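You operate a simulated robot arm through the tools that you are given. There is no shell and no other tool.

You are at the controls of a simulated robot arm. One attempt, no reset.

TASK
Level the blue bundle from the bundle rack, drop it into its jig ferrule, its wedge on top.
Fine: three taps on the levelling stand; the ferrule with the band of its colour; the wedge of its colour from the wedge tray, other wedges stay; shut the tray's cover after. Set down upright: what you pick out.

It is judged by the outcome, as a careful person would: the job done as asked, and still so three seconds after it is handed in. It fails if anything else is knocked over, pushed out of place, dropped, spilled or broken. Lids that push on must go on centred and level and be pressed home; caps that screw on are set level and turned clockwise until they are tight.

THE ROBOT
A 7-joint arm with a two-finger parallel gripper, fixed in place. Base frame: the origin is at the foot of the arm, x ahead of it, y to its left, z up; the work surface is at about z = 850. Units: mm, rad, N and s.
With the tool pointing down near the work surface it reaches from about 240 to 680 mm from the base axis. Its first joint turns from -1.152 to 1.152 rad. Payload 2.4 kg.
The TCP is the grasp point between the finger pads, 30 mm short of the fingertips. In the tool frame z runs along the fingers and y along their closing line. Largest opening 94 mm; finger width 28, thickness 10; the body of the gripper, 50 by 96 mm, starts 55 mm behind the TCP.
Orientation is told as [roll, pitch, yaw] about the base's x, y, z axes, in that order, counted from this pose: with the fingers straight down and closing along the base's y, the tool's x points along the base's -x, its y along +y and its z along -z.

THE INTERFACE
- The arm moves only by the tool play_rows. Its argument "plan" is a list that holds one entry, the list of rows, each a list of 7 numbers: the shift along the base's x, y, z in mm, then the turn, a rotation vector about the base's x, y, z in degrees, then the finger opening in mm, from 0 to 94. In form: [[[tx, ty, tz, rx, ry, rz, hand], ...]]. A call has 1 to 20 rows; each row shifts and turns the commanded pose from where the row before left it. Rows are played at 5 a second. More than 50 mm and 0.15 rad between two rows, or a gripper value outside its range, and nothing of the call is played. Where a pose cannot be reached the arm comes as near as it can. A force on the tool above 90 N (or 10 N above the force at the start of the call, whichever is more), or a blocked arm, ends the call early, and 0.2 s more pass. The fingers move at their own pace (about 153 mm/s each) and stop on an object; they squeeze with about 45 N. The grip force told is the motor's: it shows also when the fingers shut on nothing. Time passes only in rows, and 0.2 s behind the last, so rows that do not move let the fingers close. It gives the time, the measured TCP pose, the force on the tool (base axes), the opening and the grip force at its end, in the units of the frame above (readings bear some noise), with the torque about the TCP (base axes, N m) and any sound that the robot's microphone picked up.
- Cameras (640 x 400 px; columns grow to the right, rows downward): "scene" is fixed at [26.1, 467.3, 1449.1]; the picture's right is [-0.79, -0.61, 0.00], its down [-0.35, 0.45, -0.82] and it looks along [0.50, -0.65, -0.57] (base axes); focal length 360 px, centre (320, 200). "wrist" rides on the gripper at [76, 14, -102] in the tool frame; the picture's right is [-0.18, 0.98, 0.00], its down [-0.75, -0.14, -0.64] and it looks along [-0.63, -0.12, 0.77] (tool axes); focal length 243 px, centre (320, 200). There is no depth. A picture from a camera that has moved, and an enlarged one, comes with that camera's place and axes in the base frame and with its lens. The place of the scene camera against the robot may be out by one fixed shift of up to 12 mm in any direction.
- capture(camera): a new picture of that camera. No time passes.
- zoom(camera, box): a new picture of the part [left, top, right, bottom] of that camera's present view, enlarged. No time passes.
- hand_in(): hands the job in; it is judged then, once.

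Places have to be worked out from the pictures, the camera data and where the tool is seen. Open the gripper and draw the arm clear of the work before you hand the job in, unless the task says otherwise.

The tools are called after "Request:" as name(argument=value, ...) on one line, values as JSON. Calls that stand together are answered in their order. play_rows: Moves the arm, as the interface text tells. Its arguments: {"type":"object","properties":{"plan":{"type":"array","items":{"type":"array","items":{"type":"array","items":{"type":"number"}}}}},"required":["plan"]} The other tools are called the same way: capture (camera) takes a picture; zoom (camera, box) takes an enlarged picture of a part of a camera's view; hand_in () hands the job in.

At the start:

```text
clock: 0.0
position: [389.0, 43.8, 1177.0]
orientation: [0.0, 0.001, 0.001]
wrist_force: [-0.4, 0.3, 0.0]
ft_torque: [0.03, 0.04, 0.06]
gripper_width: 93.9
gripper_force: 0.0
```

scene: 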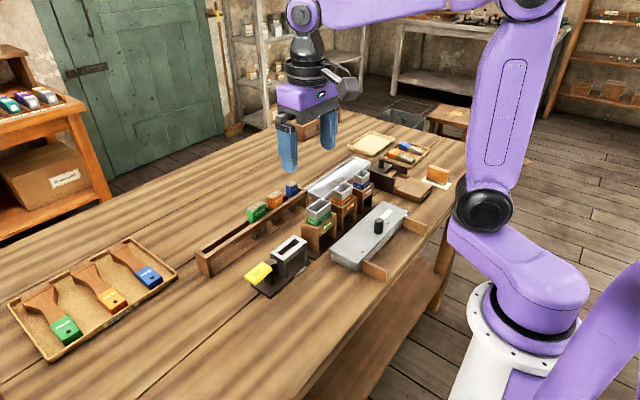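
wrist: 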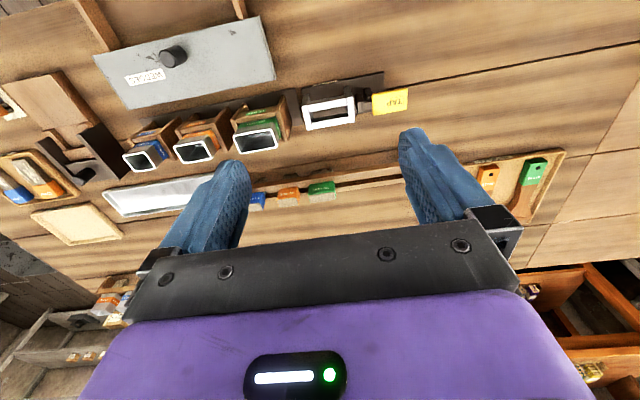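

I'll look at the workspace closely before moving; zooming into the scene view's main regions.

Request:
zoom(camera="scene", box=[190, 160, 350, 300])

Request:
zoom(camera="scene", box=[300, 120, 460, 290])

Request:
zoom(camera="scene", box=[0, 220, 190, 370])

Request:
capture(camera="wrist")

```text
2.86 times, centred on (270, 230) of scene
camera zoom: at [26.1, 467.3, 1449.1], right [-0.79, -0.61, 0.0], down [-0.35, 0.45, -0.82], along [0.5, -0.65, -0.57], focal length 1029 px, centre (463, 114)
```

zoom: 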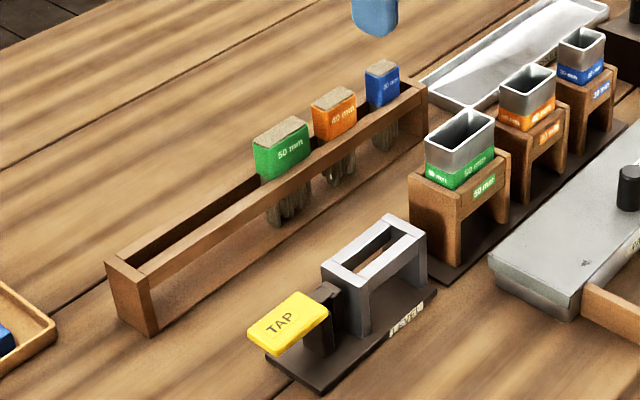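

```text
2.35 times, centred on (380, 205) of scene
camera zoom: at [26.1, 467.3, 1449.1], right [-0.79, -0.61, 0.0], down [-0.35, 0.45, -0.82], along [0.5, -0.65, -0.57], focal length 848 px, centre (179, 188)
```

zoom: 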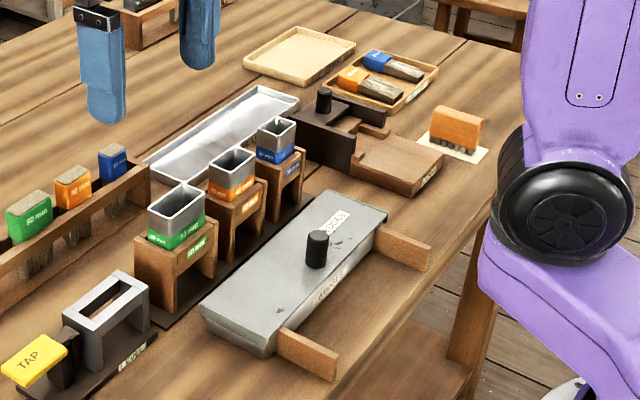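

```text
2.67 times, centred on (95, 295) of scene
camera zoom: at [26.1, 467.3, 1449.1], right [-0.79, -0.61, 0.0], down [-0.35, 0.45, -0.82], along [0.5, -0.65, -0.57], focal length 961 px, centre (920, -53)
```

zoom: 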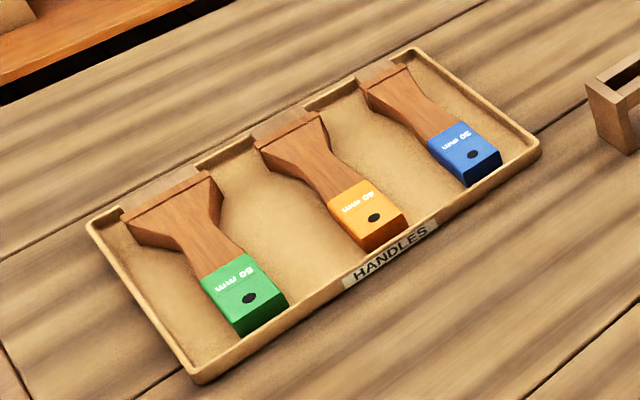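

```text
taken
camera wrist: at [312.4, 57.0, 1279.0], right [0.18, 0.98, 0.0], down [0.75, -0.14, 0.64], along [0.63, -0.12, -0.77], focal length 243 px, centre (320, 200)
```

wrist: 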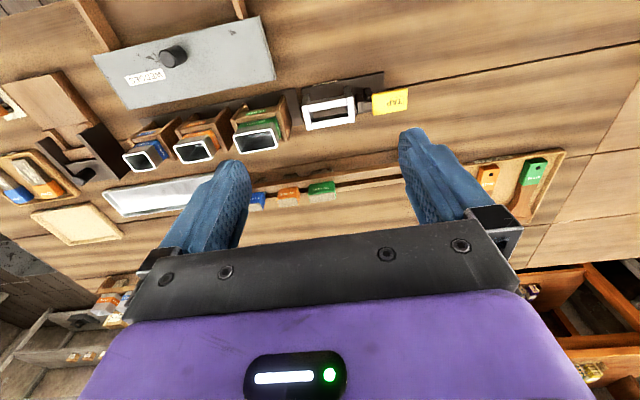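

The scene shows the rack (x≈575), ferrule jig (x≈450), levelling stand with a TAP paddle (x≈440, y≈45..135) and the covered wedge tray (x≈330, y≈-135). I move up and over toward the tray for a close wrist view, staying high.

Request:
play_rows(plan=[[[-22, -30, -10, 0, 0, 0, 94], [-22, -30, -10, 0, 0, 0, 94], [-22, -30, -10, 0, 0, 0, 94], [-22, -30, -10, 0, 0, 0, 94], [-22, -25, -10, 0, 0, 0, 94], [0, 0, 0, 0, 0, 0, 94]]])

Request:
capture(camera="wrist")

Request:
capture(camera="scene")

```text
clock: 1.4
position: [280.2, -102.0, 1127.3]
orientation: [-0.001, 0.001, 0.001]
wrist_force: [0.6, -0.6, -0.1]
ft_torque: [0.01, 0.01, 0.0]
gripper_width: 94.0
gripper_force: 0.1
```

```text
taken
camera wrist: at [204.5, -88.0, 1228.6], right [0.18, 0.98, 0.0], down [0.75, -0.14, 0.64], along [0.63, -0.12, -0.77], focal length 243 px, centre (320, 200)
```

wrist: 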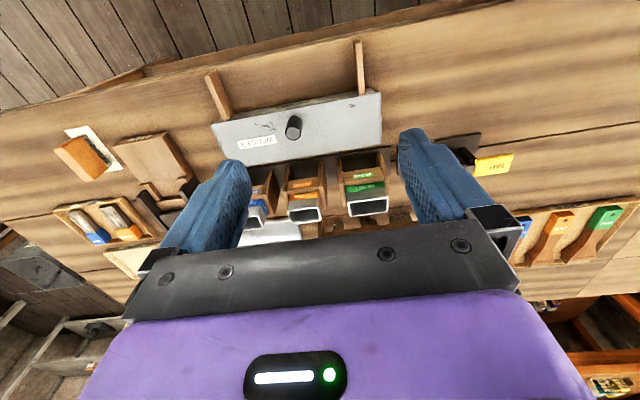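

```text
taken
```

scene: 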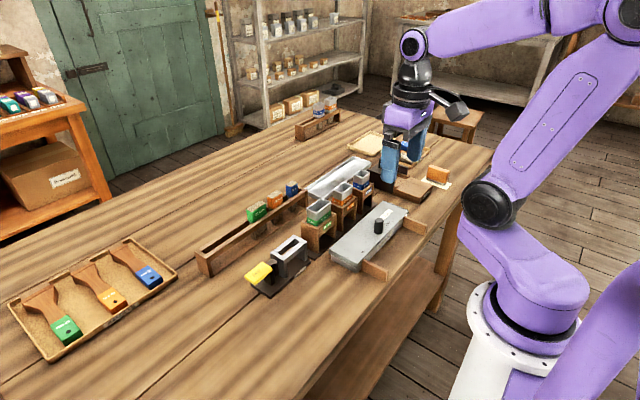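

The wrist view now shows the cover with a knob and two rails running toward the robot. I zoom in on the tray and ferrules.

Request:
zoom(camera="wrist", box=[190, 30, 400, 160])

Request:
zoom(camera="wrist", box=[230, 140, 410, 250])

Request:
zoom(camera="scene", box=[320, 190, 440, 290])

Request:
zoom(camera="scene", box=[240, 220, 320, 300])

Request:
zoom(camera="scene", box=[240, 170, 320, 230])

```text
3.05 times, centred on (295, 95) of wrist
camera zoom: at [204.5, -88.0, 1228.6], right [0.18, 0.98, 0.0], down [0.75, -0.14, 0.64], along [0.63, -0.12, -0.77], focal length 739 px, centre (396, 520)
```

zoom: 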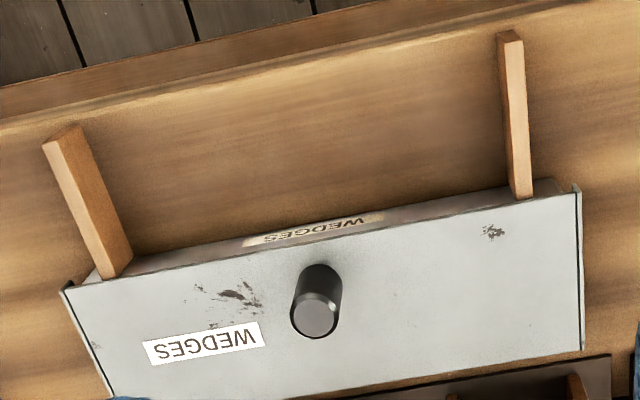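

```text
3.56 times, centred on (320, 195) of wrist
camera zoom: at [204.5, -88.0, 1228.6], right [0.18, 0.98, 0.0], down [0.75, -0.14, 0.64], along [0.63, -0.12, -0.77], focal length 863 px, centre (320, 218)
```

zoom: 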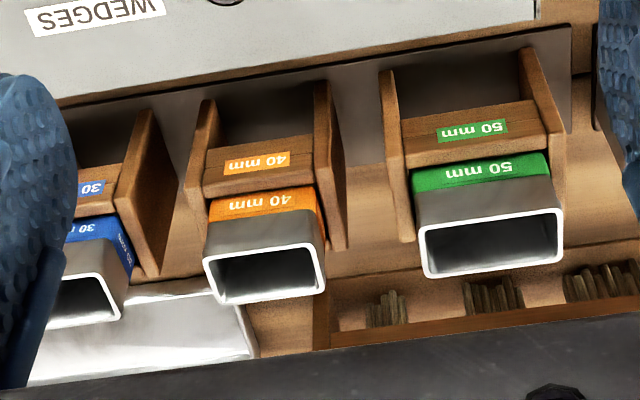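

```text
4.00 times, centred on (380, 240) of scene
camera zoom: at [26.1, 467.3, 1449.1], right [-0.79, -0.61, 0.0], down [-0.35, 0.45, -0.82], along [0.5, -0.65, -0.57], focal length 1441 px, centre (80, 40)
```

zoom: 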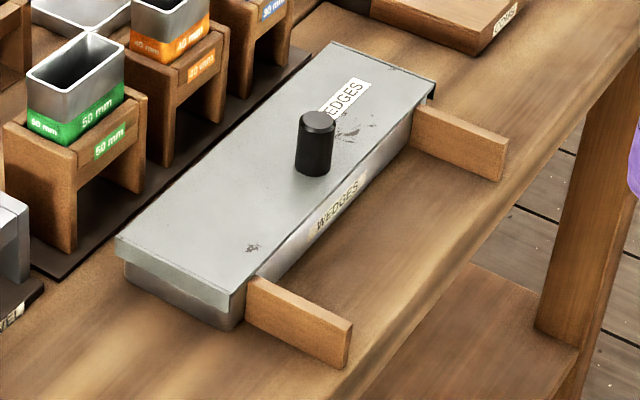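

```text
5.00 times, centred on (280, 260) of scene
camera zoom: at [26.1, 467.3, 1449.1], right [-0.79, -0.61, 0.0], down [-0.35, 0.45, -0.82], along [0.5, -0.65, -0.57], focal length 1801 px, centre (520, -100)
```

zoom: 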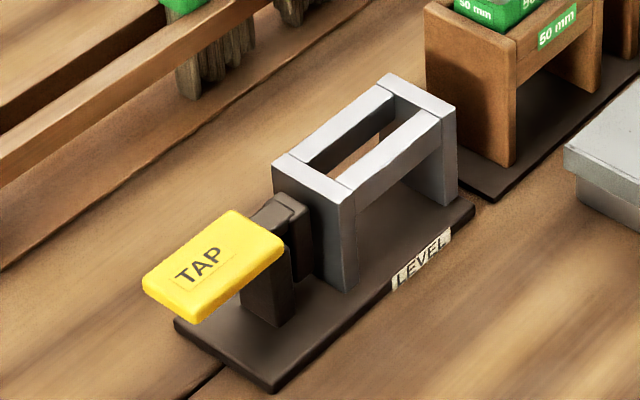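

```text
6.67 times, centred on (280, 200) of scene
camera zoom: at [26.1, 467.3, 1449.1], right [-0.79, -0.61, 0.0], down [-0.35, 0.45, -0.82], along [0.5, -0.65, -0.57], focal length 2402 px, centre (587, 200)
```

zoom: 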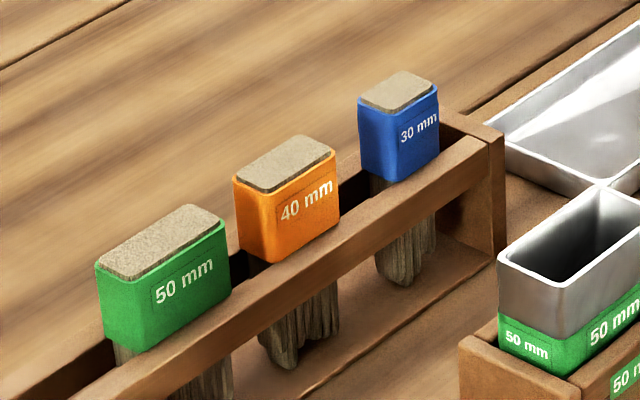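

The cover seems to be a slide-on plate with side lips and two back rails, so it should slide toward the robot; the stand has a slot frame and a TAP lever. Now I hover high above the blue bundle (~x 572, y -113) to localize it.

Request:
play_rows(plan=[[[41.7, -1.6, -6, 0, 0, 0, 94], [41.7, -1.6, -6, 0, 0, 0, 94], [41.7, -1.6, -6, 0, 0, 0, 94], [41.7, -1.6, -6, 0, 0, 0, 94], [41.7, -1.6, -6, 0, 0, 0, 94], [41.7, -1.6, -6, 0, 0, 0, 94], [41.7, -1.6, -6, 0, 0, 0, 94], [0, 0, 0, 0, 0, 0, 94]]])

Request:
capture(camera="wrist")

Request:
capture(camera="scene")

```text
clock: 3.2
position: [571.1, -112.0, 1084.7]
orientation: [-0.001, 0.0, -0.001]
wrist_force: [-0.5, 0.6, 0.5]
ft_torque: [0.02, 0.01, -0.01]
gripper_width: 93.9
gripper_force: 0.1
```

```text
taken
camera wrist: at [496.2, -98.0, 1186.6], right [0.18, 0.98, 0.0], down [0.75, -0.14, 0.64], along [0.63, -0.12, -0.77], focal length 243 px, centre (320, 200)
```

wrist: 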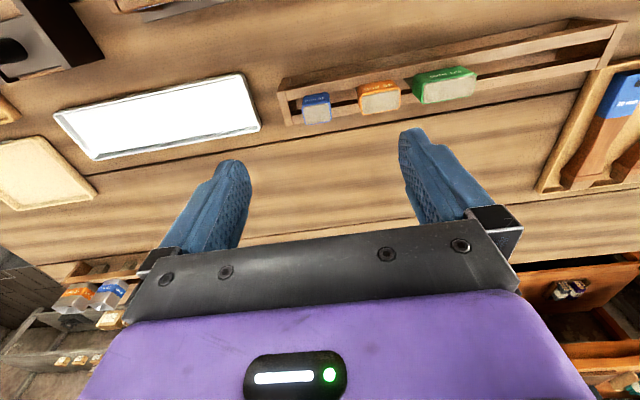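

```text
taken
```

scene: 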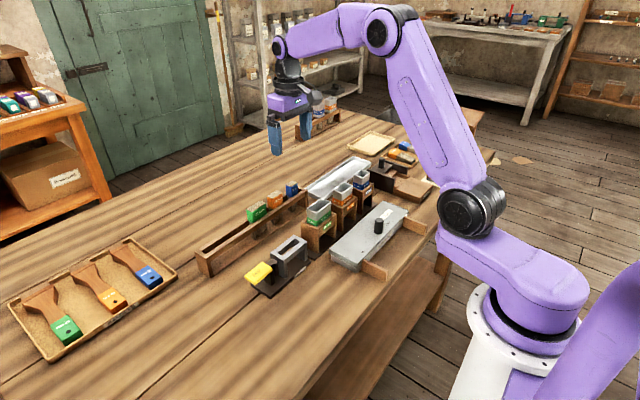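

The blue bundle's top is at about (317,115) in the wrist view. I zoom here for precise lines of sight to the rack and the bundle.

Request:
zoom(camera="wrist", box=[270, 70, 370, 140])

Request:
zoom(camera="wrist", box=[270, 10, 630, 130])

```text
5.71 times, centred on (320, 105) of wrist
camera zoom: at [496.2, -98.0, 1186.6], right [0.18, 0.98, 0.0], down [0.75, -0.14, 0.64], along [0.63, -0.12, -0.77], focal length 1386 px, centre (320, 743)
```

zoom: 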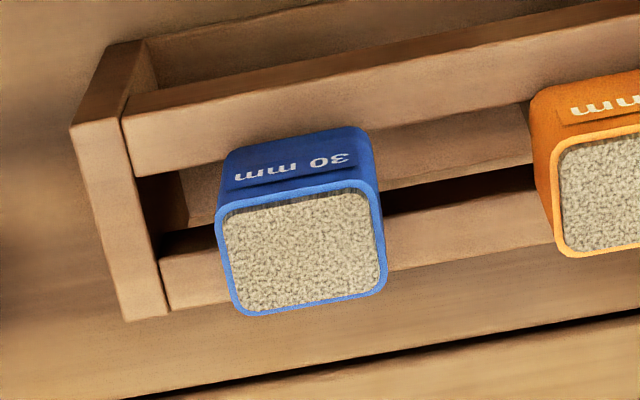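

```text
1.78 times, centred on (450, 70) of wrist
camera zoom: at [496.2, -98.0, 1186.6], right [0.18, 0.98, 0.0], down [0.75, -0.14, 0.64], along [0.63, -0.12, -0.77], focal length 431 px, centre (89, 431)
```

zoom: 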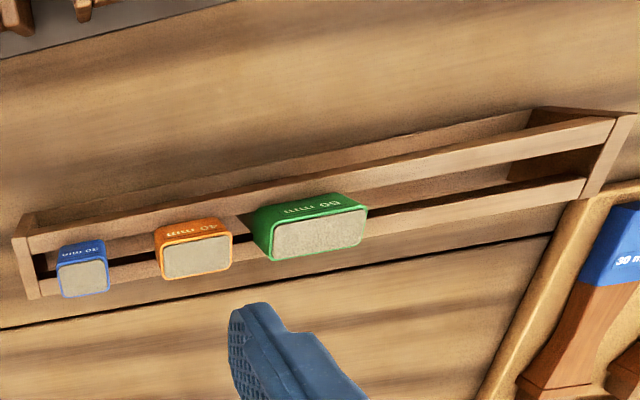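

Blue bundle's top lies on a known line of sight; I shift 60 mm back and 40 mm down for a second sight line to triangulate its height.

Request:
play_rows(plan=[[[-30, -3, -20, 0, 0, 0, 94], [-30, -3, -20, 0, 0, 0, 94], [0, 0, 0, 0, 0, 0, 94]]])

Request:
zoom(camera="wrist", box=[270, 150, 390, 225])

Request:
capture(camera="wrist")

```text
clock: 4.0
position: [509.0, -118.2, 1046.7]
orientation: [-0.001, -0.001, -0.001]
wrist_force: [-0.5, -0.5, 0.7]
ft_torque: [0.01, 0.01, 0.03]
gripper_width: 94.0
gripper_force: 0.1
```

```text
5.33 times, centred on (330, 188) of wrist
camera zoom: at [433.5, -103.8, 1147.7], right [0.18, 0.98, 0.0], down [0.75, -0.14, 0.64], along [0.63, -0.12, -0.77], focal length 1294 px, centre (267, 267)
```

zoom: 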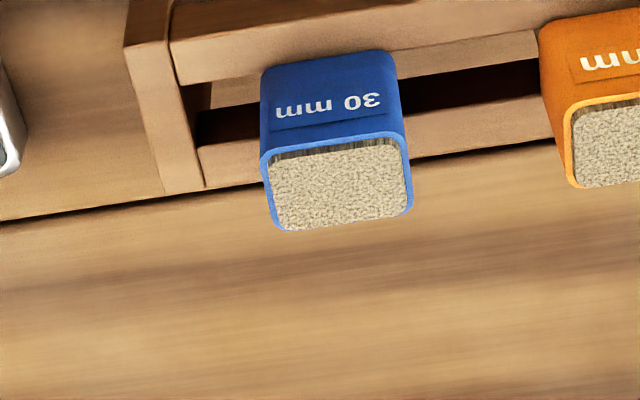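

```text
taken
camera wrist: at [433.5, -103.8, 1147.7], right [0.18, 0.98, 0.0], down [0.75, -0.14, 0.64], along [0.63, -0.12, -0.77], focal length 243 px, centre (320, 200)
```

wrist: 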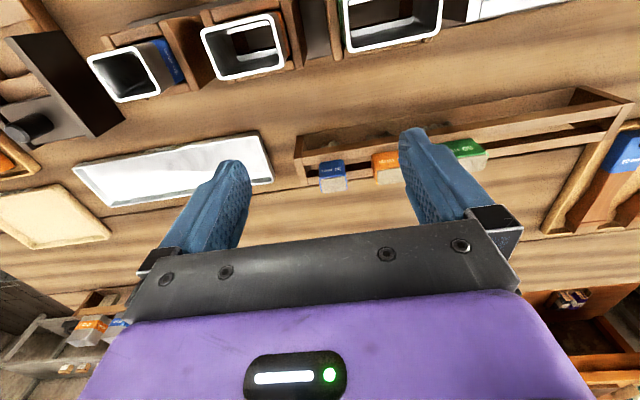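

Triangulated: blue bundle top centre ≈ (585.8, -117.4, 940.5), about 28 mm (y) × 19.5 mm (x), axis-aligned. Now I go look at the levelling stand closely.

Request:
play_rows(plan=[[[-25, 41, -2, 0, 0, 0, 94], [-25, 41, -2, 0, 0, 0, 94], [-25, 41, -2, 0, 0, 0, 94], [-25, 42, -2, 0, 0, 0, 94], [0, 0, 0, 0, 0, 0, 94]]])

Request:
capture(camera="wrist")

Request:
zoom(camera="wrist", box=[240, 50, 440, 175])

```text
clock: 5.2
position: [409.2, 46.0, 1037.2]
orientation: [0.001, 0.001, 0.0]
wrist_force: [-1.4, -0.1, 0.4]
ft_torque: [-0.04, -0.01, 0.03]
gripper_width: 94.0
gripper_force: 0.1
```

```text
taken
camera wrist: at [332.6, 59.9, 1139.3], right [0.18, 0.98, 0.0], down [0.75, -0.14, 0.64], along [0.63, -0.12, -0.77], focal length 243 px, centre (320, 200)
```

wrist: 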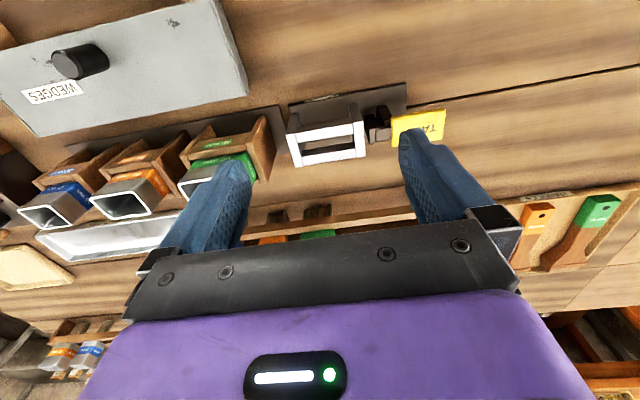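

```text
3.20 times, centred on (340, 112) of wrist
camera zoom: at [332.6, 59.9, 1139.3], right [0.18, 0.98, 0.0], down [0.75, -0.14, 0.64], along [0.63, -0.12, -0.77], focal length 776 px, centre (256, 480)
```

zoom: 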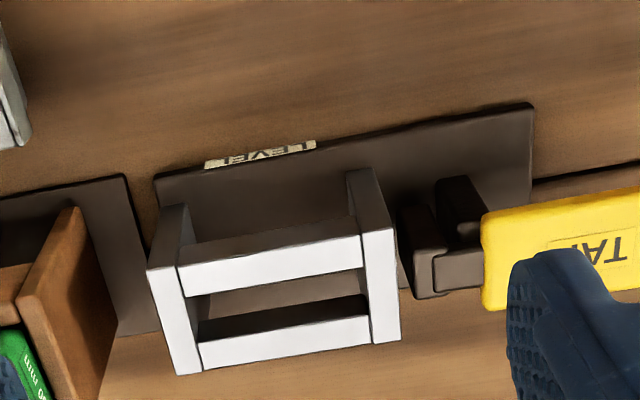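

I can see the slotted frame and the TAP lever. I shift back toward the robot for a second sight line onto the same stand.

Request:
play_rows(plan=[[[-35, 0, -8, 0, 0, 0, 94], [-35, 0, -8, 0, 0, 0, 94], [0, 0, 0, 0, 0, 0, 94]]])

Request:
capture(camera="wrist")

Request:
zoom(camera="wrist", box=[240, 100, 440, 225])

```text
clock: 6.0
position: [340.1, 44.9, 1020.3]
orientation: [0.0, 0.001, 0.002]
wrist_force: [-0.3, -0.9, -0.3]
ft_torque: [0.01, -0.03, -0.03]
gripper_width: 93.7
gripper_force: 0.1
```

```text
taken
camera wrist: at [264.4, 59.6, 1122.8], right [0.18, 0.98, 0.0], down [0.75, -0.14, 0.64], along [0.63, -0.12, -0.77], focal length 243 px, centre (320, 200)
```

wrist: 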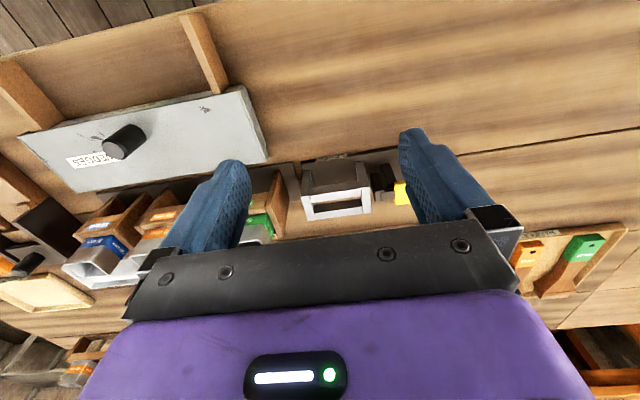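

```text
3.20 times, centred on (340, 162) of wrist
camera zoom: at [264.4, 59.6, 1122.8], right [0.18, 0.98, 0.0], down [0.75, -0.14, 0.64], along [0.63, -0.12, -0.77], focal length 776 px, centre (256, 320)
```

zoom: 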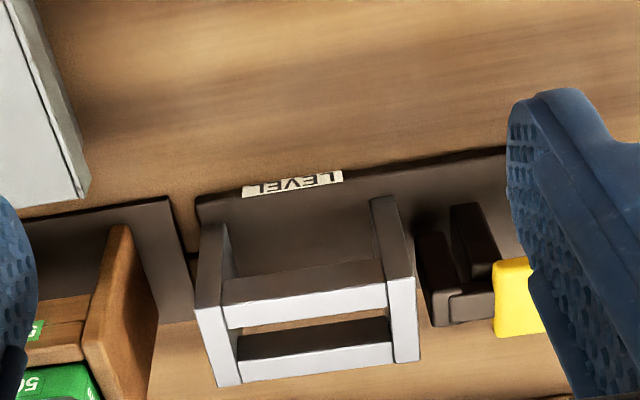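

Stand frame top ≈ z 912, centre (448.6, 45.8), slot about 18×57 mm. Next I view the blue ferrule from above (~x 450, y -238).

Request:
play_rows(plan=[[[0, 0, 30, 0, 0, 0, 94], [16, -40, 3, 0, 0, 0, 94], [16, -40, 3, 0, 0, 0, 94], [16, -40, 3, 0, 0, 0, 94], [16, -40, 3, 0, 0, 0, 94], [16, -40, 3, 0, 0, 0, 94], [16, -40, 3, 0, 0, 0, 94], [8, -40, 0, 0, 0, 0, 94], [0, 0, 0, 0, 0, 0, 94]]])

Request:
capture(camera="wrist")

Request:
zoom(camera="wrist", box=[240, 60, 440, 185])

```text
clock: 8.0
position: [443.2, -236.2, 1069.6]
orientation: [0.0, 0.0, 0.002]
wrist_force: [0.3, 0.3, 0.0]
ft_torque: [0.01, 0.04, -0.03]
gripper_width: 94.0
gripper_force: 0.0
```

```text
taken
camera wrist: at [367.0, -222.1, 1170.7], right [0.18, 0.98, 0.0], down [0.75, -0.14, 0.64], along [0.63, -0.12, -0.77], focal length 243 px, centre (320, 200)
```

wrist: 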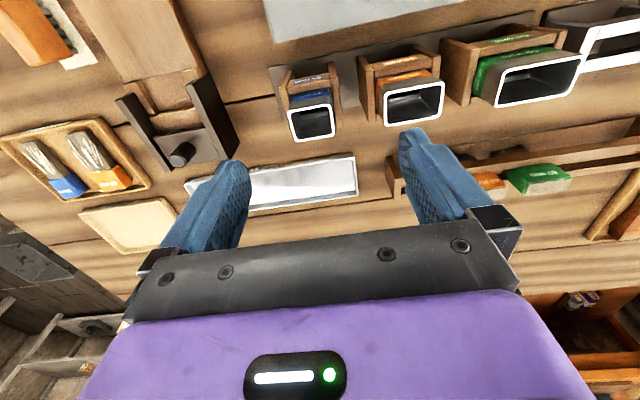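

```text
3.20 times, centred on (340, 122) of wrist
camera zoom: at [367.0, -222.1, 1170.7], right [0.18, 0.98, 0.0], down [0.75, -0.14, 0.64], along [0.63, -0.12, -0.77], focal length 776 px, centre (256, 448)
```

zoom: 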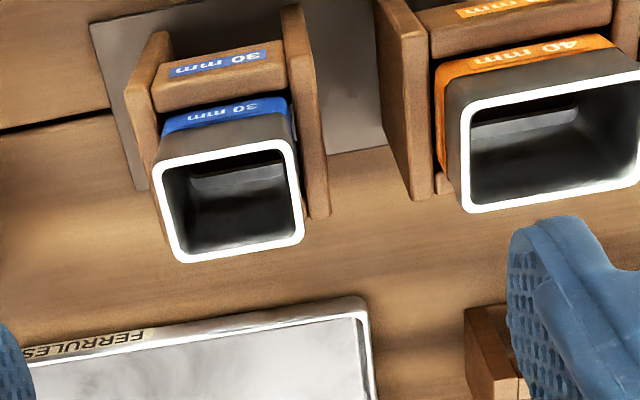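

The blue ferrule is clearly in view. I take a second view from 60 mm nearer the robot to triangulate its rim.

Request:
play_rows(plan=[[[-30, 0, -8, 0, 0, 0, 94], [-30, 0, -8, 0, 0, 0, 94], [0, 0, 0, 0, 0, 0, 94]]])

Request:
zoom(camera="wrist", box=[240, 100, 440, 225])

Request:
zoom(camera="scene", box=[300, 160, 400, 230])

```text
clock: 8.8
position: [381.8, -233.9, 1052.3]
orientation: [0.0, 0.001, 0.0]
wrist_force: [0.5, -0.4, -0.2]
ft_torque: [-0.03, 0.01, 0.01]
gripper_width: 93.9
gripper_force: 0.1
```

```text
3.20 times, centred on (340, 162) of wrist
camera zoom: at [307.6, -220.3, 1154.4], right [0.18, 0.98, 0.0], down [0.75, -0.14, 0.64], along [0.63, -0.12, -0.77], focal length 776 px, centre (256, 320)
```

zoom: 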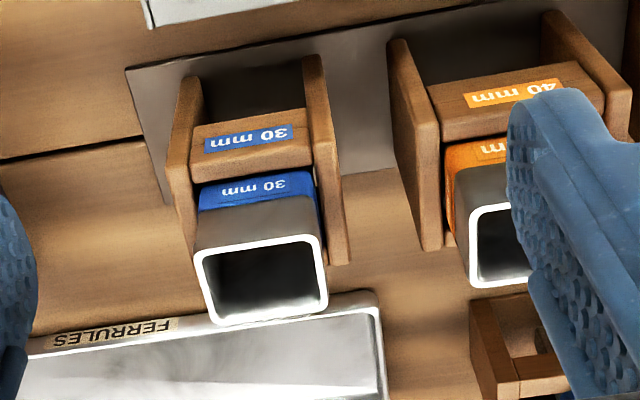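

```text
5.71 times, centred on (350, 195) of scene
camera zoom: at [26.1, 467.3, 1449.1], right [-0.79, -0.61, 0.0], down [-0.35, 0.45, -0.82], along [0.5, -0.65, -0.57], focal length 2059 px, centre (149, 229)
```

zoom: 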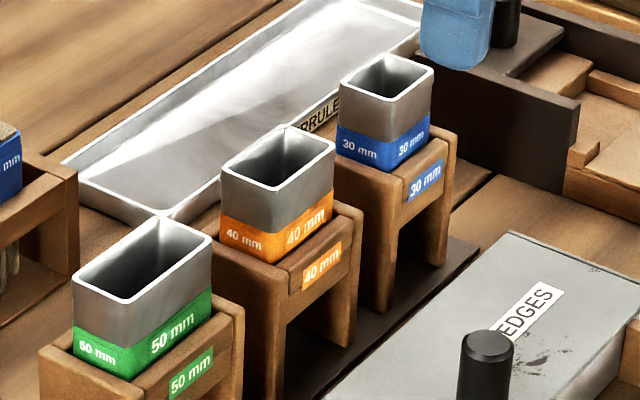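

Blue ferrule rim ≈ centre (450, -244), z ≈ 964, inner opening ≈ 23×33 mm. Before grasping I check the bundle's bristle shape and stand slot with higher zooms from the scene camera.

Request:
zoom(camera="scene", box=[270, 172, 318, 202])

Request:
zoom(camera="scene", box=[264, 230, 312, 260])

Request:
zoom(camera="scene", box=[244, 250, 292, 280])

```text
13.33 times, centred on (294, 187) of scene
camera zoom: at [26.1, 467.3, 1449.1], right [-0.79, -0.61, 0.0], down [-0.35, 0.45, -0.82], along [0.5, -0.65, -0.57], focal length 4803 px, centre (667, 373)
```

zoom: 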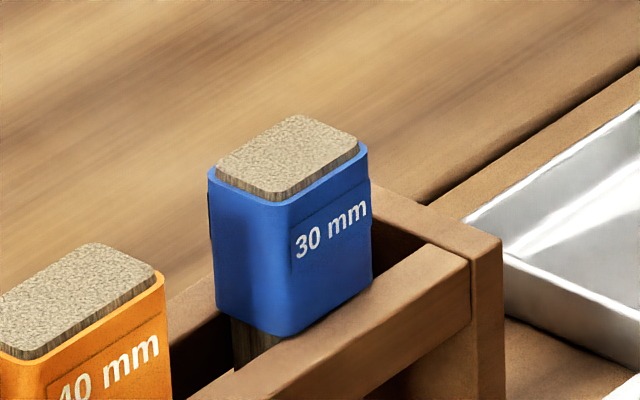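

```text
13.33 times, centred on (288, 245) of scene
camera zoom: at [26.1, 467.3, 1449.1], right [-0.79, -0.61, 0.0], down [-0.35, 0.45, -0.82], along [0.5, -0.65, -0.57], focal length 4803 px, centre (747, -400)
```

zoom: 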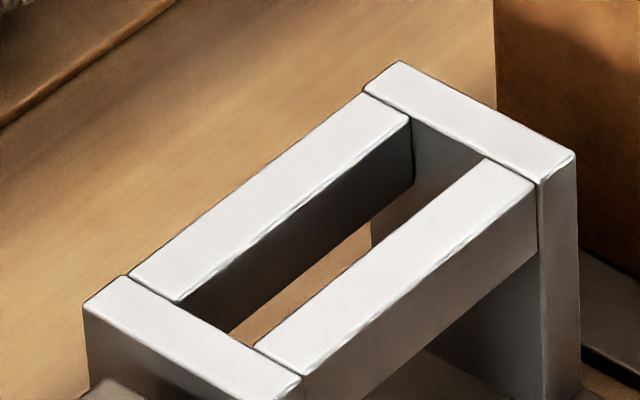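

```text
13.33 times, centred on (268, 265) of scene
camera zoom: at [26.1, 467.3, 1449.1], right [-0.79, -0.61, 0.0], down [-0.35, 0.45, -0.82], along [0.5, -0.65, -0.57], focal length 4803 px, centre (1013, -667)
```

zoom: 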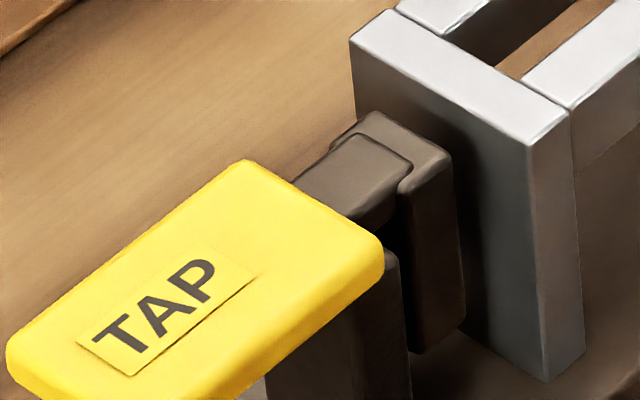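

The bundle's band overhangs the bristles and rests on rack rails (band ≈ z 908–940); stand and ferrule have ~1.5–2 mm clearance per side. I travel above the blue bundle with the fingers at 46 mm and check alignment.

Request:
play_rows(plan=[[[40.7, 23.3, 0, 0, 0, 0, 94], [40.7, 23.3, 0, 0, 0, 0, 94], [40.7, 23.3, 0, 0, 0, 0, 94], [40.7, 23.3, 0, 0, 0, 0, 46], [40.7, 23.3, 0, 0, 0, 0, 46], [0, 0, -40, 0, 0, 0, 46], [0, 0, 0, 0, 0, 0, 46], [0, 0, 0, 0, 0, 0, 46]]])

Request:
capture(camera="wrist")

Request:
zoom(camera="wrist", box=[260, 90, 380, 165])

```text
clock: 10.6
position: [587.8, -119.2, 1014.5]
orientation: [0.001, 0.0, 0.001]
wrist_force: [-0.6, 0.6, -0.3]
ft_torque: [0.0, 0.01, -0.01]
gripper_width: 46.1
gripper_force: 0.1
```

```text
taken
camera wrist: at [511.8, -105.3, 1114.9], right [0.18, 0.98, 0.0], down [0.75, -0.14, 0.64], along [0.63, -0.12, -0.77], focal length 243 px, centre (320, 200)
```

wrist: 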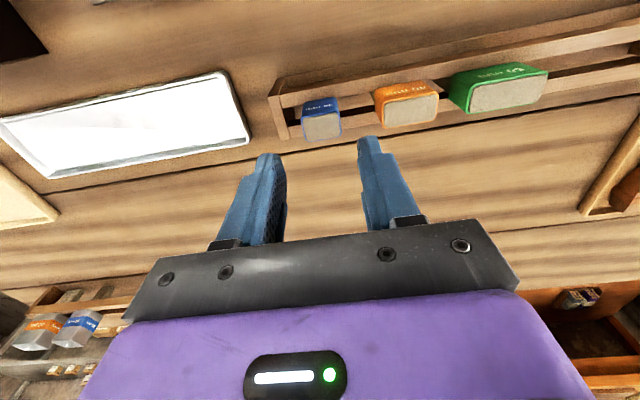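

```text
5.33 times, centred on (320, 128) of wrist
camera zoom: at [511.8, -105.3, 1114.9], right [0.18, 0.98, 0.0], down [0.75, -0.14, 0.64], along [0.63, -0.12, -0.77], focal length 1294 px, centre (320, 587)
```

zoom: 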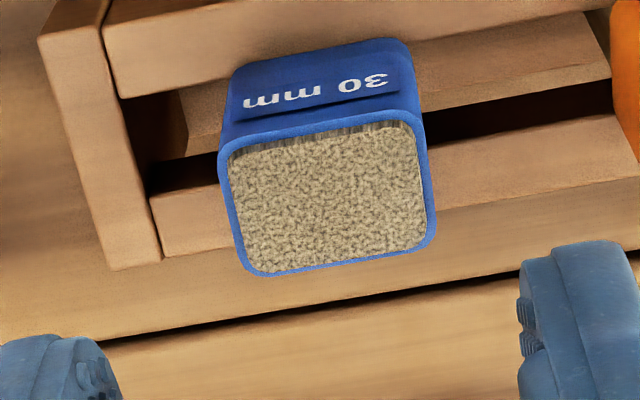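

Line of sight confirms the bundle at (585.3, -117.5); the tool is at (587.8, -119.2). I correct by (-2.3, +1.8) while descending 45 mm, then re-check.

Request:
play_rows(plan=[[[-2.3, 1.8, -15, 0, 0, 0, 46], [0, 0, -15, 0, 0, 0, 46], [0, 0, -15, 0, 0, 0, 46], [0, 0, 0, 0, 0, 0, 46], [0, 0, 0, 0, 0, 0, 46]]])

Request:
zoom(camera="wrist", box=[240, 90, 400, 190])

Request:
zoom(camera="scene", box=[240, 140, 340, 210])

```text
clock: 11.8
position: [584.9, -116.0, 966.2]
orientation: [0.001, 0.001, 0.0]
wrist_force: [-0.2, 0.3, -0.5]
ft_torque: [-0.01, -0.01, -0.04]
gripper_width: 45.8
gripper_force: 0.1
```

```text
4.00 times, centred on (320, 140) of wrist
camera zoom: at [509.7, -102.2, 1069.0], right [0.18, 0.98, 0.0], down [0.75, -0.14, 0.64], along [0.63, -0.12, -0.77], focal length 970 px, centre (320, 440)
```

zoom: 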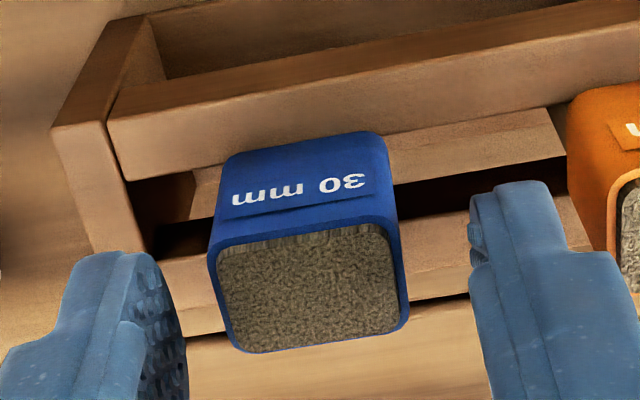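

```text
5.71 times, centred on (290, 175) of scene
camera zoom: at [26.1, 467.3, 1449.1], right [-0.79, -0.61, 0.0], down [-0.35, 0.45, -0.82], along [0.5, -0.65, -0.57], focal length 2059 px, centre (491, 343)
```

zoom: 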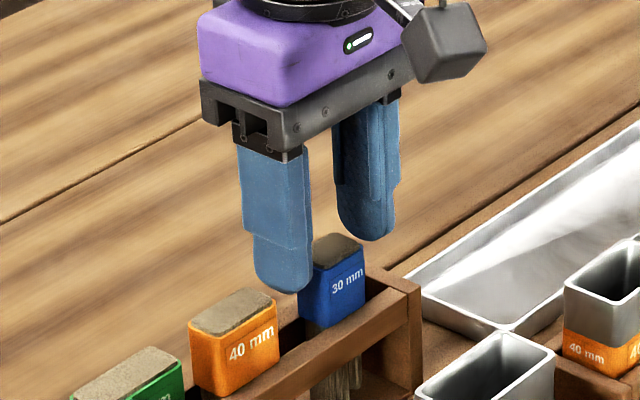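

Bundle at (585.5, -117.6); tool at (585.3, -116.1, 966.5). I shift y by -1.5 and go down 23 mm so the fingertips stop ~5 mm above the rails, then close.

Request:
play_rows(plan=[[[0, -1.5, -8, 0, 0, 0, 46], [0, 0, -8, 0, 0, 0, 46], [0, 0, -7, 0, 0, 0, 46], [0, 0, 0, 0, 0, 0, 46], [0, 0, 0, 0, 0, 0, 46]]])

Request:
zoom(camera="wrist", box=[240, 90, 400, 190])

Request:
zoom(camera="scene", box=[240, 140, 340, 210])

```text
clock: 13.0
position: [584.6, -117.6, 945.4]
orientation: [-0.001, 0.0, 0.0]
wrist_force: [-0.1, -0.3, 0.1]
ft_torque: [-0.01, -0.05, 0.0]
gripper_width: 46.2
gripper_force: 0.0
```

```text
4.00 times, centred on (320, 140) of wrist
camera zoom: at [509.5, -104.0, 1046.9], right [0.18, 0.98, 0.0], down [0.75, -0.14, 0.64], along [0.63, -0.12, -0.77], focal length 970 px, centre (320, 440)
```

zoom: 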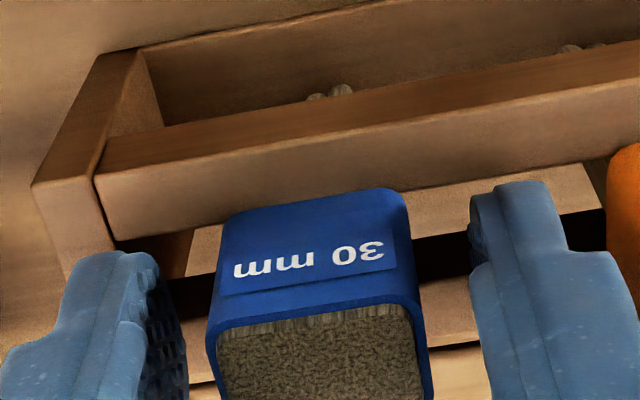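

```text
5.71 times, centred on (290, 175) of scene
camera zoom: at [26.1, 467.3, 1449.1], right [-0.79, -0.61, 0.0], down [-0.35, 0.45, -0.82], along [0.5, -0.65, -0.57], focal length 2059 px, centre (491, 343)
```

zoom: 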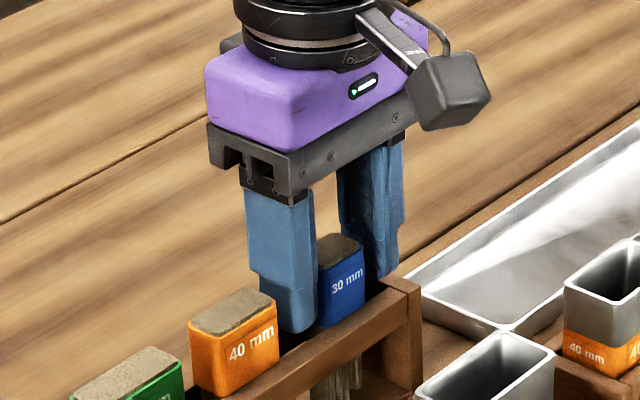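

The fingers straddle the band symmetrically with tips at ≈ z 914. I close the gripper.

Request:
play_rows(plan=[[[0, 0, 0, 0, 0, 0, 36], [0, 0, 0, 0, 0, 0, 20], [0, 0, 0, 0, 0, 0, 10], [0, 0, 0, 0, 0, 0, 10]]])

Request:
zoom(camera="wrist", box=[240, 90, 400, 190])

```text
clock: 14.0
position: [586.2, -117.2, 944.9]
orientation: [-0.001, 0.0, 0.0]
wrist_force: [-0.1, -0.5, 0.5]
ft_torque: [0.01, 0.02, 0.01]
gripper_width: 32.0
gripper_force: 45.1
```

```text
4.00 times, centred on (320, 140) of wrist
camera zoom: at [509.5, -104.0, 1046.9], right [0.18, 0.98, 0.0], down [0.75, -0.14, 0.64], along [0.63, -0.12, -0.77], focal length 970 px, centre (320, 440)
```

zoom: 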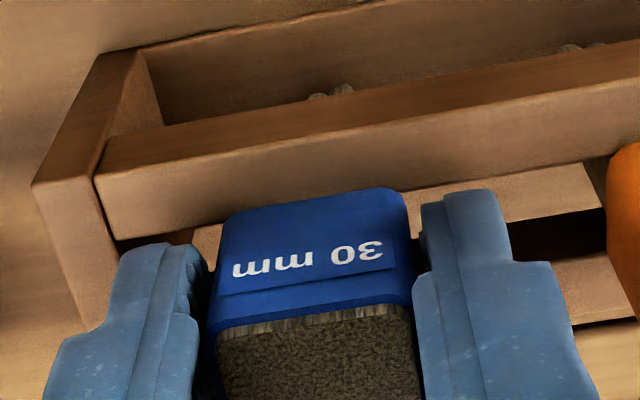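

Gripped at 32 mm with 45 N. I lift straight up 75 mm so the bristles clear the rack.

Request:
play_rows(plan=[[[0, 0, 8, 0, 0, 0, 10], [0, 0, 12, 0, 0, 0, 10], [0, 0, 20, 0, 0, 0, 10], [0, 0, 30, 0, 0, 0, 10], [0, 0, 30, 0, 0, 0, 10], [0, 0, 0, 0, 0, 0, 10]]])

Request:
capture(camera="wrist")

Request:
zoom(camera="scene", box=[240, 110, 340, 210])

```text
clock: 15.4
position: [584.6, -119.1, 1046.0]
orientation: [-0.001, 0.001, 0.001]
wrist_force: [0.5, -0.1, 0.3]
ft_torque: [0.01, -0.02, 0.02]
gripper_width: 32.0
gripper_force: 45.0
```

```text
taken
camera wrist: at [508.3, -103.8, 1147.8], right [0.18, 0.98, 0.0], down [0.75, -0.14, 0.64], along [0.63, -0.12, -0.77], focal length 243 px, centre (320, 200)
```

wrist: 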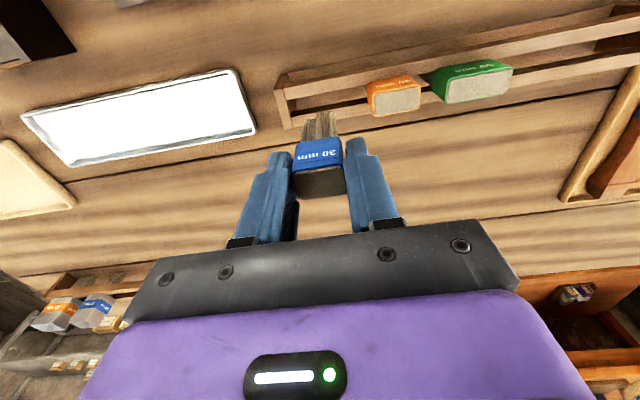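

```text
4.00 times, centred on (290, 160) of scene
camera zoom: at [26.1, 467.3, 1449.1], right [-0.79, -0.61, 0.0], down [-0.35, 0.45, -0.82], along [0.5, -0.65, -0.57], focal length 1441 px, centre (440, 360)
```

zoom: 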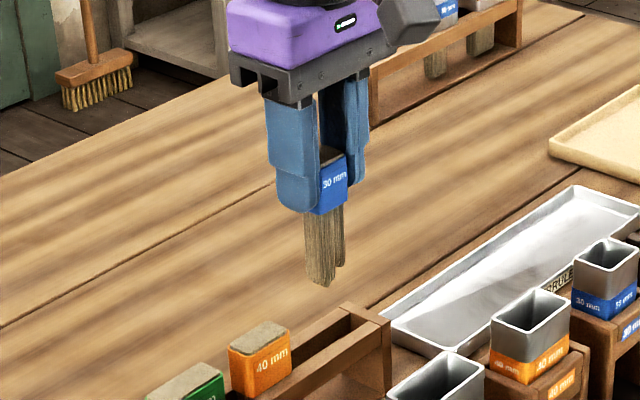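

The bundle is held upright, ragged bristles hang ≈ 55 mm below the band. I carry it at safe height to above the stand's slot (449.4, 45.8).

Request:
play_rows(plan=[[[0, 0, 14, 0, 0, 0, 10], [-27, 33, 0, 0, 0, 0, 10], [-27, 33, 0, 0, 0, 0, 10], [-27, 33, 0, 0, 0, 0, 10], [-27, 33, 0, 0, 0, 0, 10], [-27, 33, 0, 0, 0, 0, 10], [0, 0, 0, 0, 0, 0, 10], [0, 0, 0, 0, 0, 0, 10]]])

Request:
capture(camera="wrist")

Request:
zoom(camera="wrist", box=[240, 60, 420, 200])

Request:
zoom(camera="scene", box=[220, 160, 340, 300])

```text
clock: 17.2
position: [446.8, 49.6, 1058.4]
orientation: [0.0, 0.001, 0.0]
wrist_force: [-0.1, -0.4, -0.6]
ft_torque: [0.0, -0.01, -0.02]
gripper_width: 31.9
gripper_force: 45.0
```

```text
taken
camera wrist: at [371.6, 63.3, 1161.0], right [0.18, 0.98, 0.0], down [0.75, -0.14, 0.64], along [0.63, -0.12, -0.77], focal length 243 px, centre (320, 200)
```

wrist: 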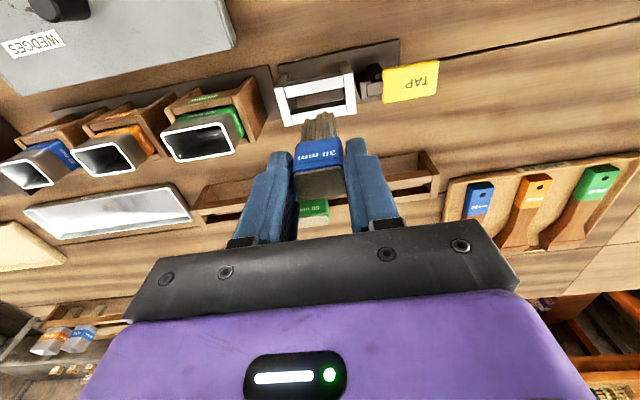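

```text
2.86 times, centred on (330, 130) of wrist
camera zoom: at [371.6, 63.3, 1161.0], right [0.18, 0.98, 0.0], down [0.75, -0.14, 0.64], along [0.63, -0.12, -0.77], focal length 693 px, centre (291, 400)
```

zoom: 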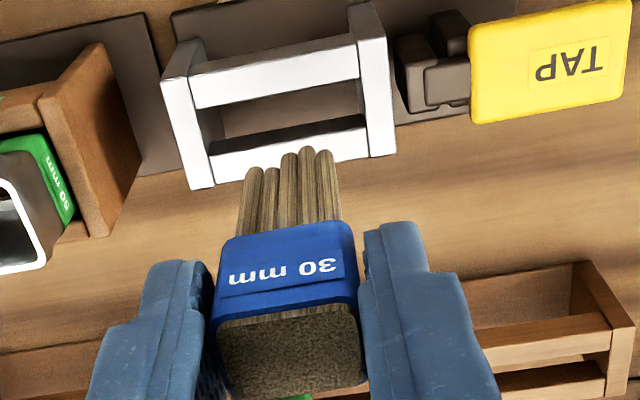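

```text
2.86 times, centred on (280, 230) of scene
camera zoom: at [26.1, 467.3, 1449.1], right [-0.79, -0.61, 0.0], down [-0.35, 0.45, -0.82], along [0.5, -0.65, -0.57], focal length 1029 px, centre (434, 114)
```

zoom: 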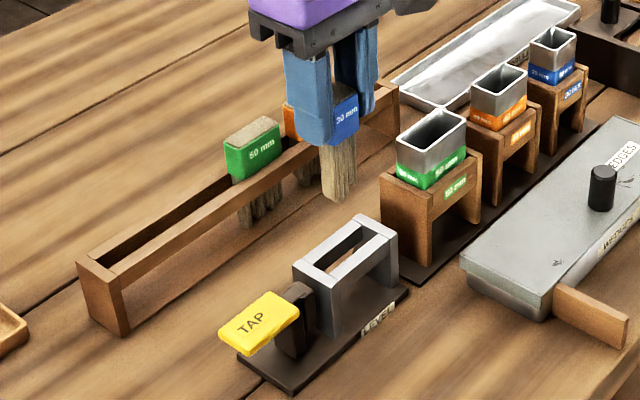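

Slot centre re-measured at (449.2, 45.9), tool at (447.2, 49.4). I correct (+2, -3.5) and lower to just above the slot, then check again.

Request:
play_rows(plan=[[[2, -3.5, -12, 0, 0, 0, 10], [0, 0, -15, 0, 0, 0, 10], [0, 0, -13, 0, 0, 0, 10], [0, 0, 0, 0, 0, 0, 10], [0, 0, 0, 0, 0, 0, 10]]])

Request:
zoom(camera="wrist", box=[240, 60, 420, 200])

Request:
zoom(camera="scene", box=[240, 200, 340, 280])

```text
clock: 18.4
position: [451.5, 42.7, 1019.5]
orientation: [0.0, 0.0, 0.0]
wrist_force: [-0.3, 0.4, 0.1]
ft_torque: [0.05, 0.0, 0.02]
gripper_width: 31.8
gripper_force: 45.3
```

```text
2.86 times, centred on (330, 130) of wrist
camera zoom: at [375.9, 58.5, 1121.4], right [0.18, 0.98, 0.0], down [0.75, -0.14, 0.64], along [0.63, -0.12, -0.77], focal length 693 px, centre (291, 400)
```

zoom: 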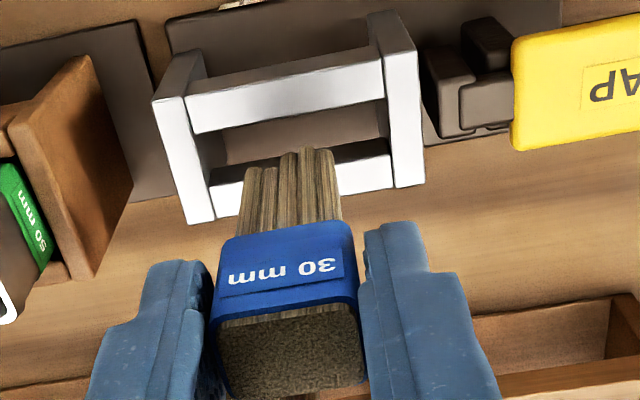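

```text
5.00 times, centred on (290, 240) of scene
camera zoom: at [26.1, 467.3, 1449.1], right [-0.79, -0.61, 0.0], down [-0.35, 0.45, -0.82], along [0.5, -0.65, -0.57], focal length 1801 px, centre (470, 0)
```

zoom: 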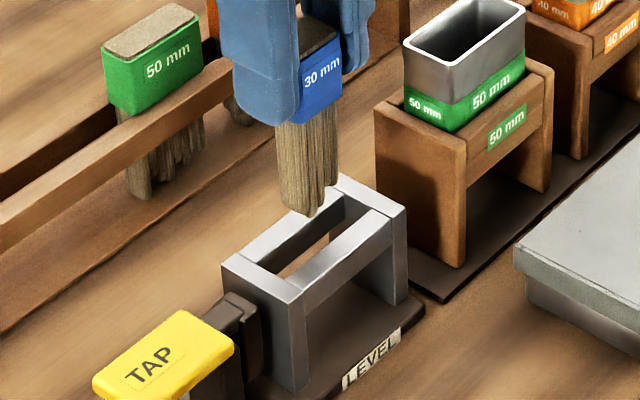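

The tool seems ~3 mm too far in +x relative to the slot, so I hold still for a moment and re-read to see how steady the pose is.

Request:
play_rows(plan=[[[0, 0, 0, 0, 0, 0, 10], [0, 0, 0, 0, 0, 0, 10], [0, 0, 0, 0, 0, 0, 10]]])

Request:
zoom(camera="wrist", box=[240, 60, 420, 200])

```text
clock: 19.2
position: [452.2, 44.7, 1020.3]
orientation: [0.001, -0.001, 0.001]
wrist_force: [0.7, -0.6, -1.4]
ft_torque: [0.01, 0.01, 0.02]
gripper_width: 31.9
gripper_force: 45.7
```

```text
2.86 times, centred on (330, 130) of wrist
camera zoom: at [376.0, 58.5, 1121.6], right [0.18, 0.98, 0.0], down [0.75, -0.14, 0.64], along [0.63, -0.12, -0.77], focal length 693 px, centre (291, 400)
```

zoom: 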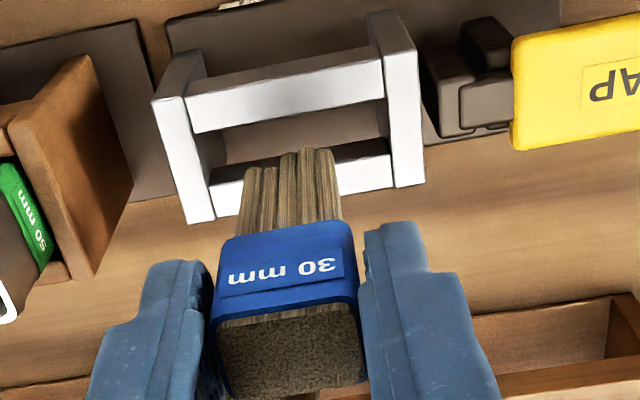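

The camera pose is steady (tool at 452.0, 44.5, 1019.6), so execution error per move is ~2 mm and I must close the loop visually. I correct by (-2.7, +1.2).

Request:
play_rows(plan=[[[-1.4, 0.6, 0, 0, 0, 0, 10], [-1.3, 0.6, 0, 0, 0, 0, 10], [0, 0, 0, 0, 0, 0, 10]]])

Request:
zoom(camera="wrist", box=[240, 60, 420, 200])

```text
clock: 20.0
position: [449.8, 45.4, 1020.4]
orientation: [-0.001, 0.0, 0.003]
wrist_force: [0.4, -0.1, 0.1]
ft_torque: [-0.02, -0.02, 0.0]
gripper_width: 32.1
gripper_force: 44.6
```

```text
2.86 times, centred on (330, 130) of wrist
camera zoom: at [373.8, 59.7, 1121.4], right [0.18, 0.98, 0.0], down [0.75, -0.14, 0.64], along [0.63, -0.12, -0.77], focal length 693 px, centre (291, 400)
```

zoom: 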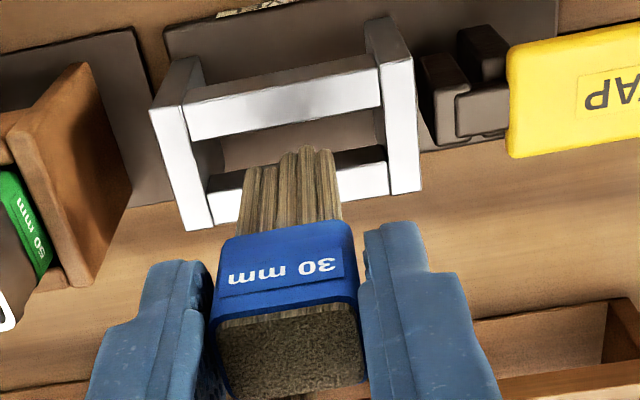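

Tool at (449.8, 45.7, 1019.4), bristle front edge lines up with the slot. I nudge -0.5 mm in x and lower 26 mm so the tips enter the slot, then check force and picture.

Request:
play_rows(plan=[[[-0.5, 0, -6, 0, 0, 0, 10], [0, 0, -6, 0, 0, 0, 10], [0, 0, -7, 0, 0, 0, 10], [0, 0, -7, 0, 0, 0, 10], [0, 0, 0, 0, 0, 0, 10]]])

Request:
zoom(camera="wrist", box=[240, 60, 420, 200])

Request:
zoom(camera="scene", box=[240, 200, 340, 280])

```text
clock: 21.2
position: [448.0, 45.1, 992.8]
orientation: [0.0, 0.001, 0.0]
wrist_force: [0.0, -0.5, -0.6]
ft_torque: [0.02, -0.05, 0.03]
gripper_width: 32.0
gripper_force: 44.8
```

```text
2.86 times, centred on (330, 130) of wrist
camera zoom: at [373.0, 60.3, 1094.6], right [0.18, 0.98, 0.0], down [0.75, -0.14, 0.64], along [0.63, -0.12, -0.77], focal length 693 px, centre (291, 400)
```

zoom: 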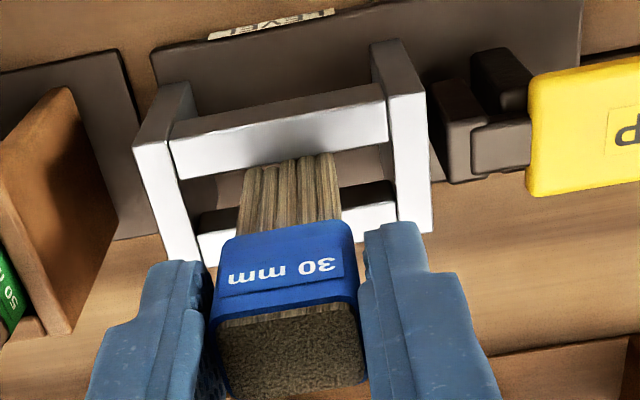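

```text
5.00 times, centred on (290, 240) of scene
camera zoom: at [26.1, 467.3, 1449.1], right [-0.79, -0.61, 0.0], down [-0.35, 0.45, -0.82], along [0.5, -0.65, -0.57], focal length 1801 px, centre (470, 0)
```

zoom: 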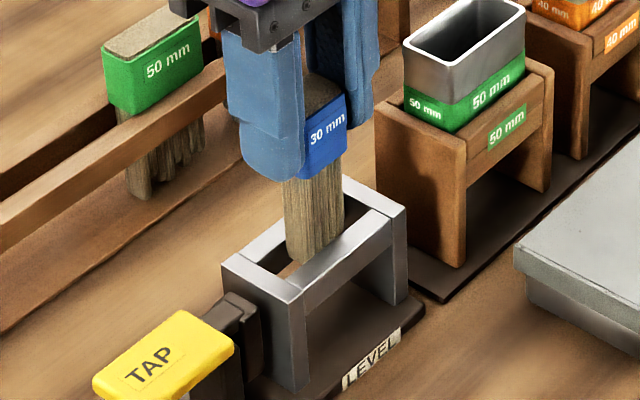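

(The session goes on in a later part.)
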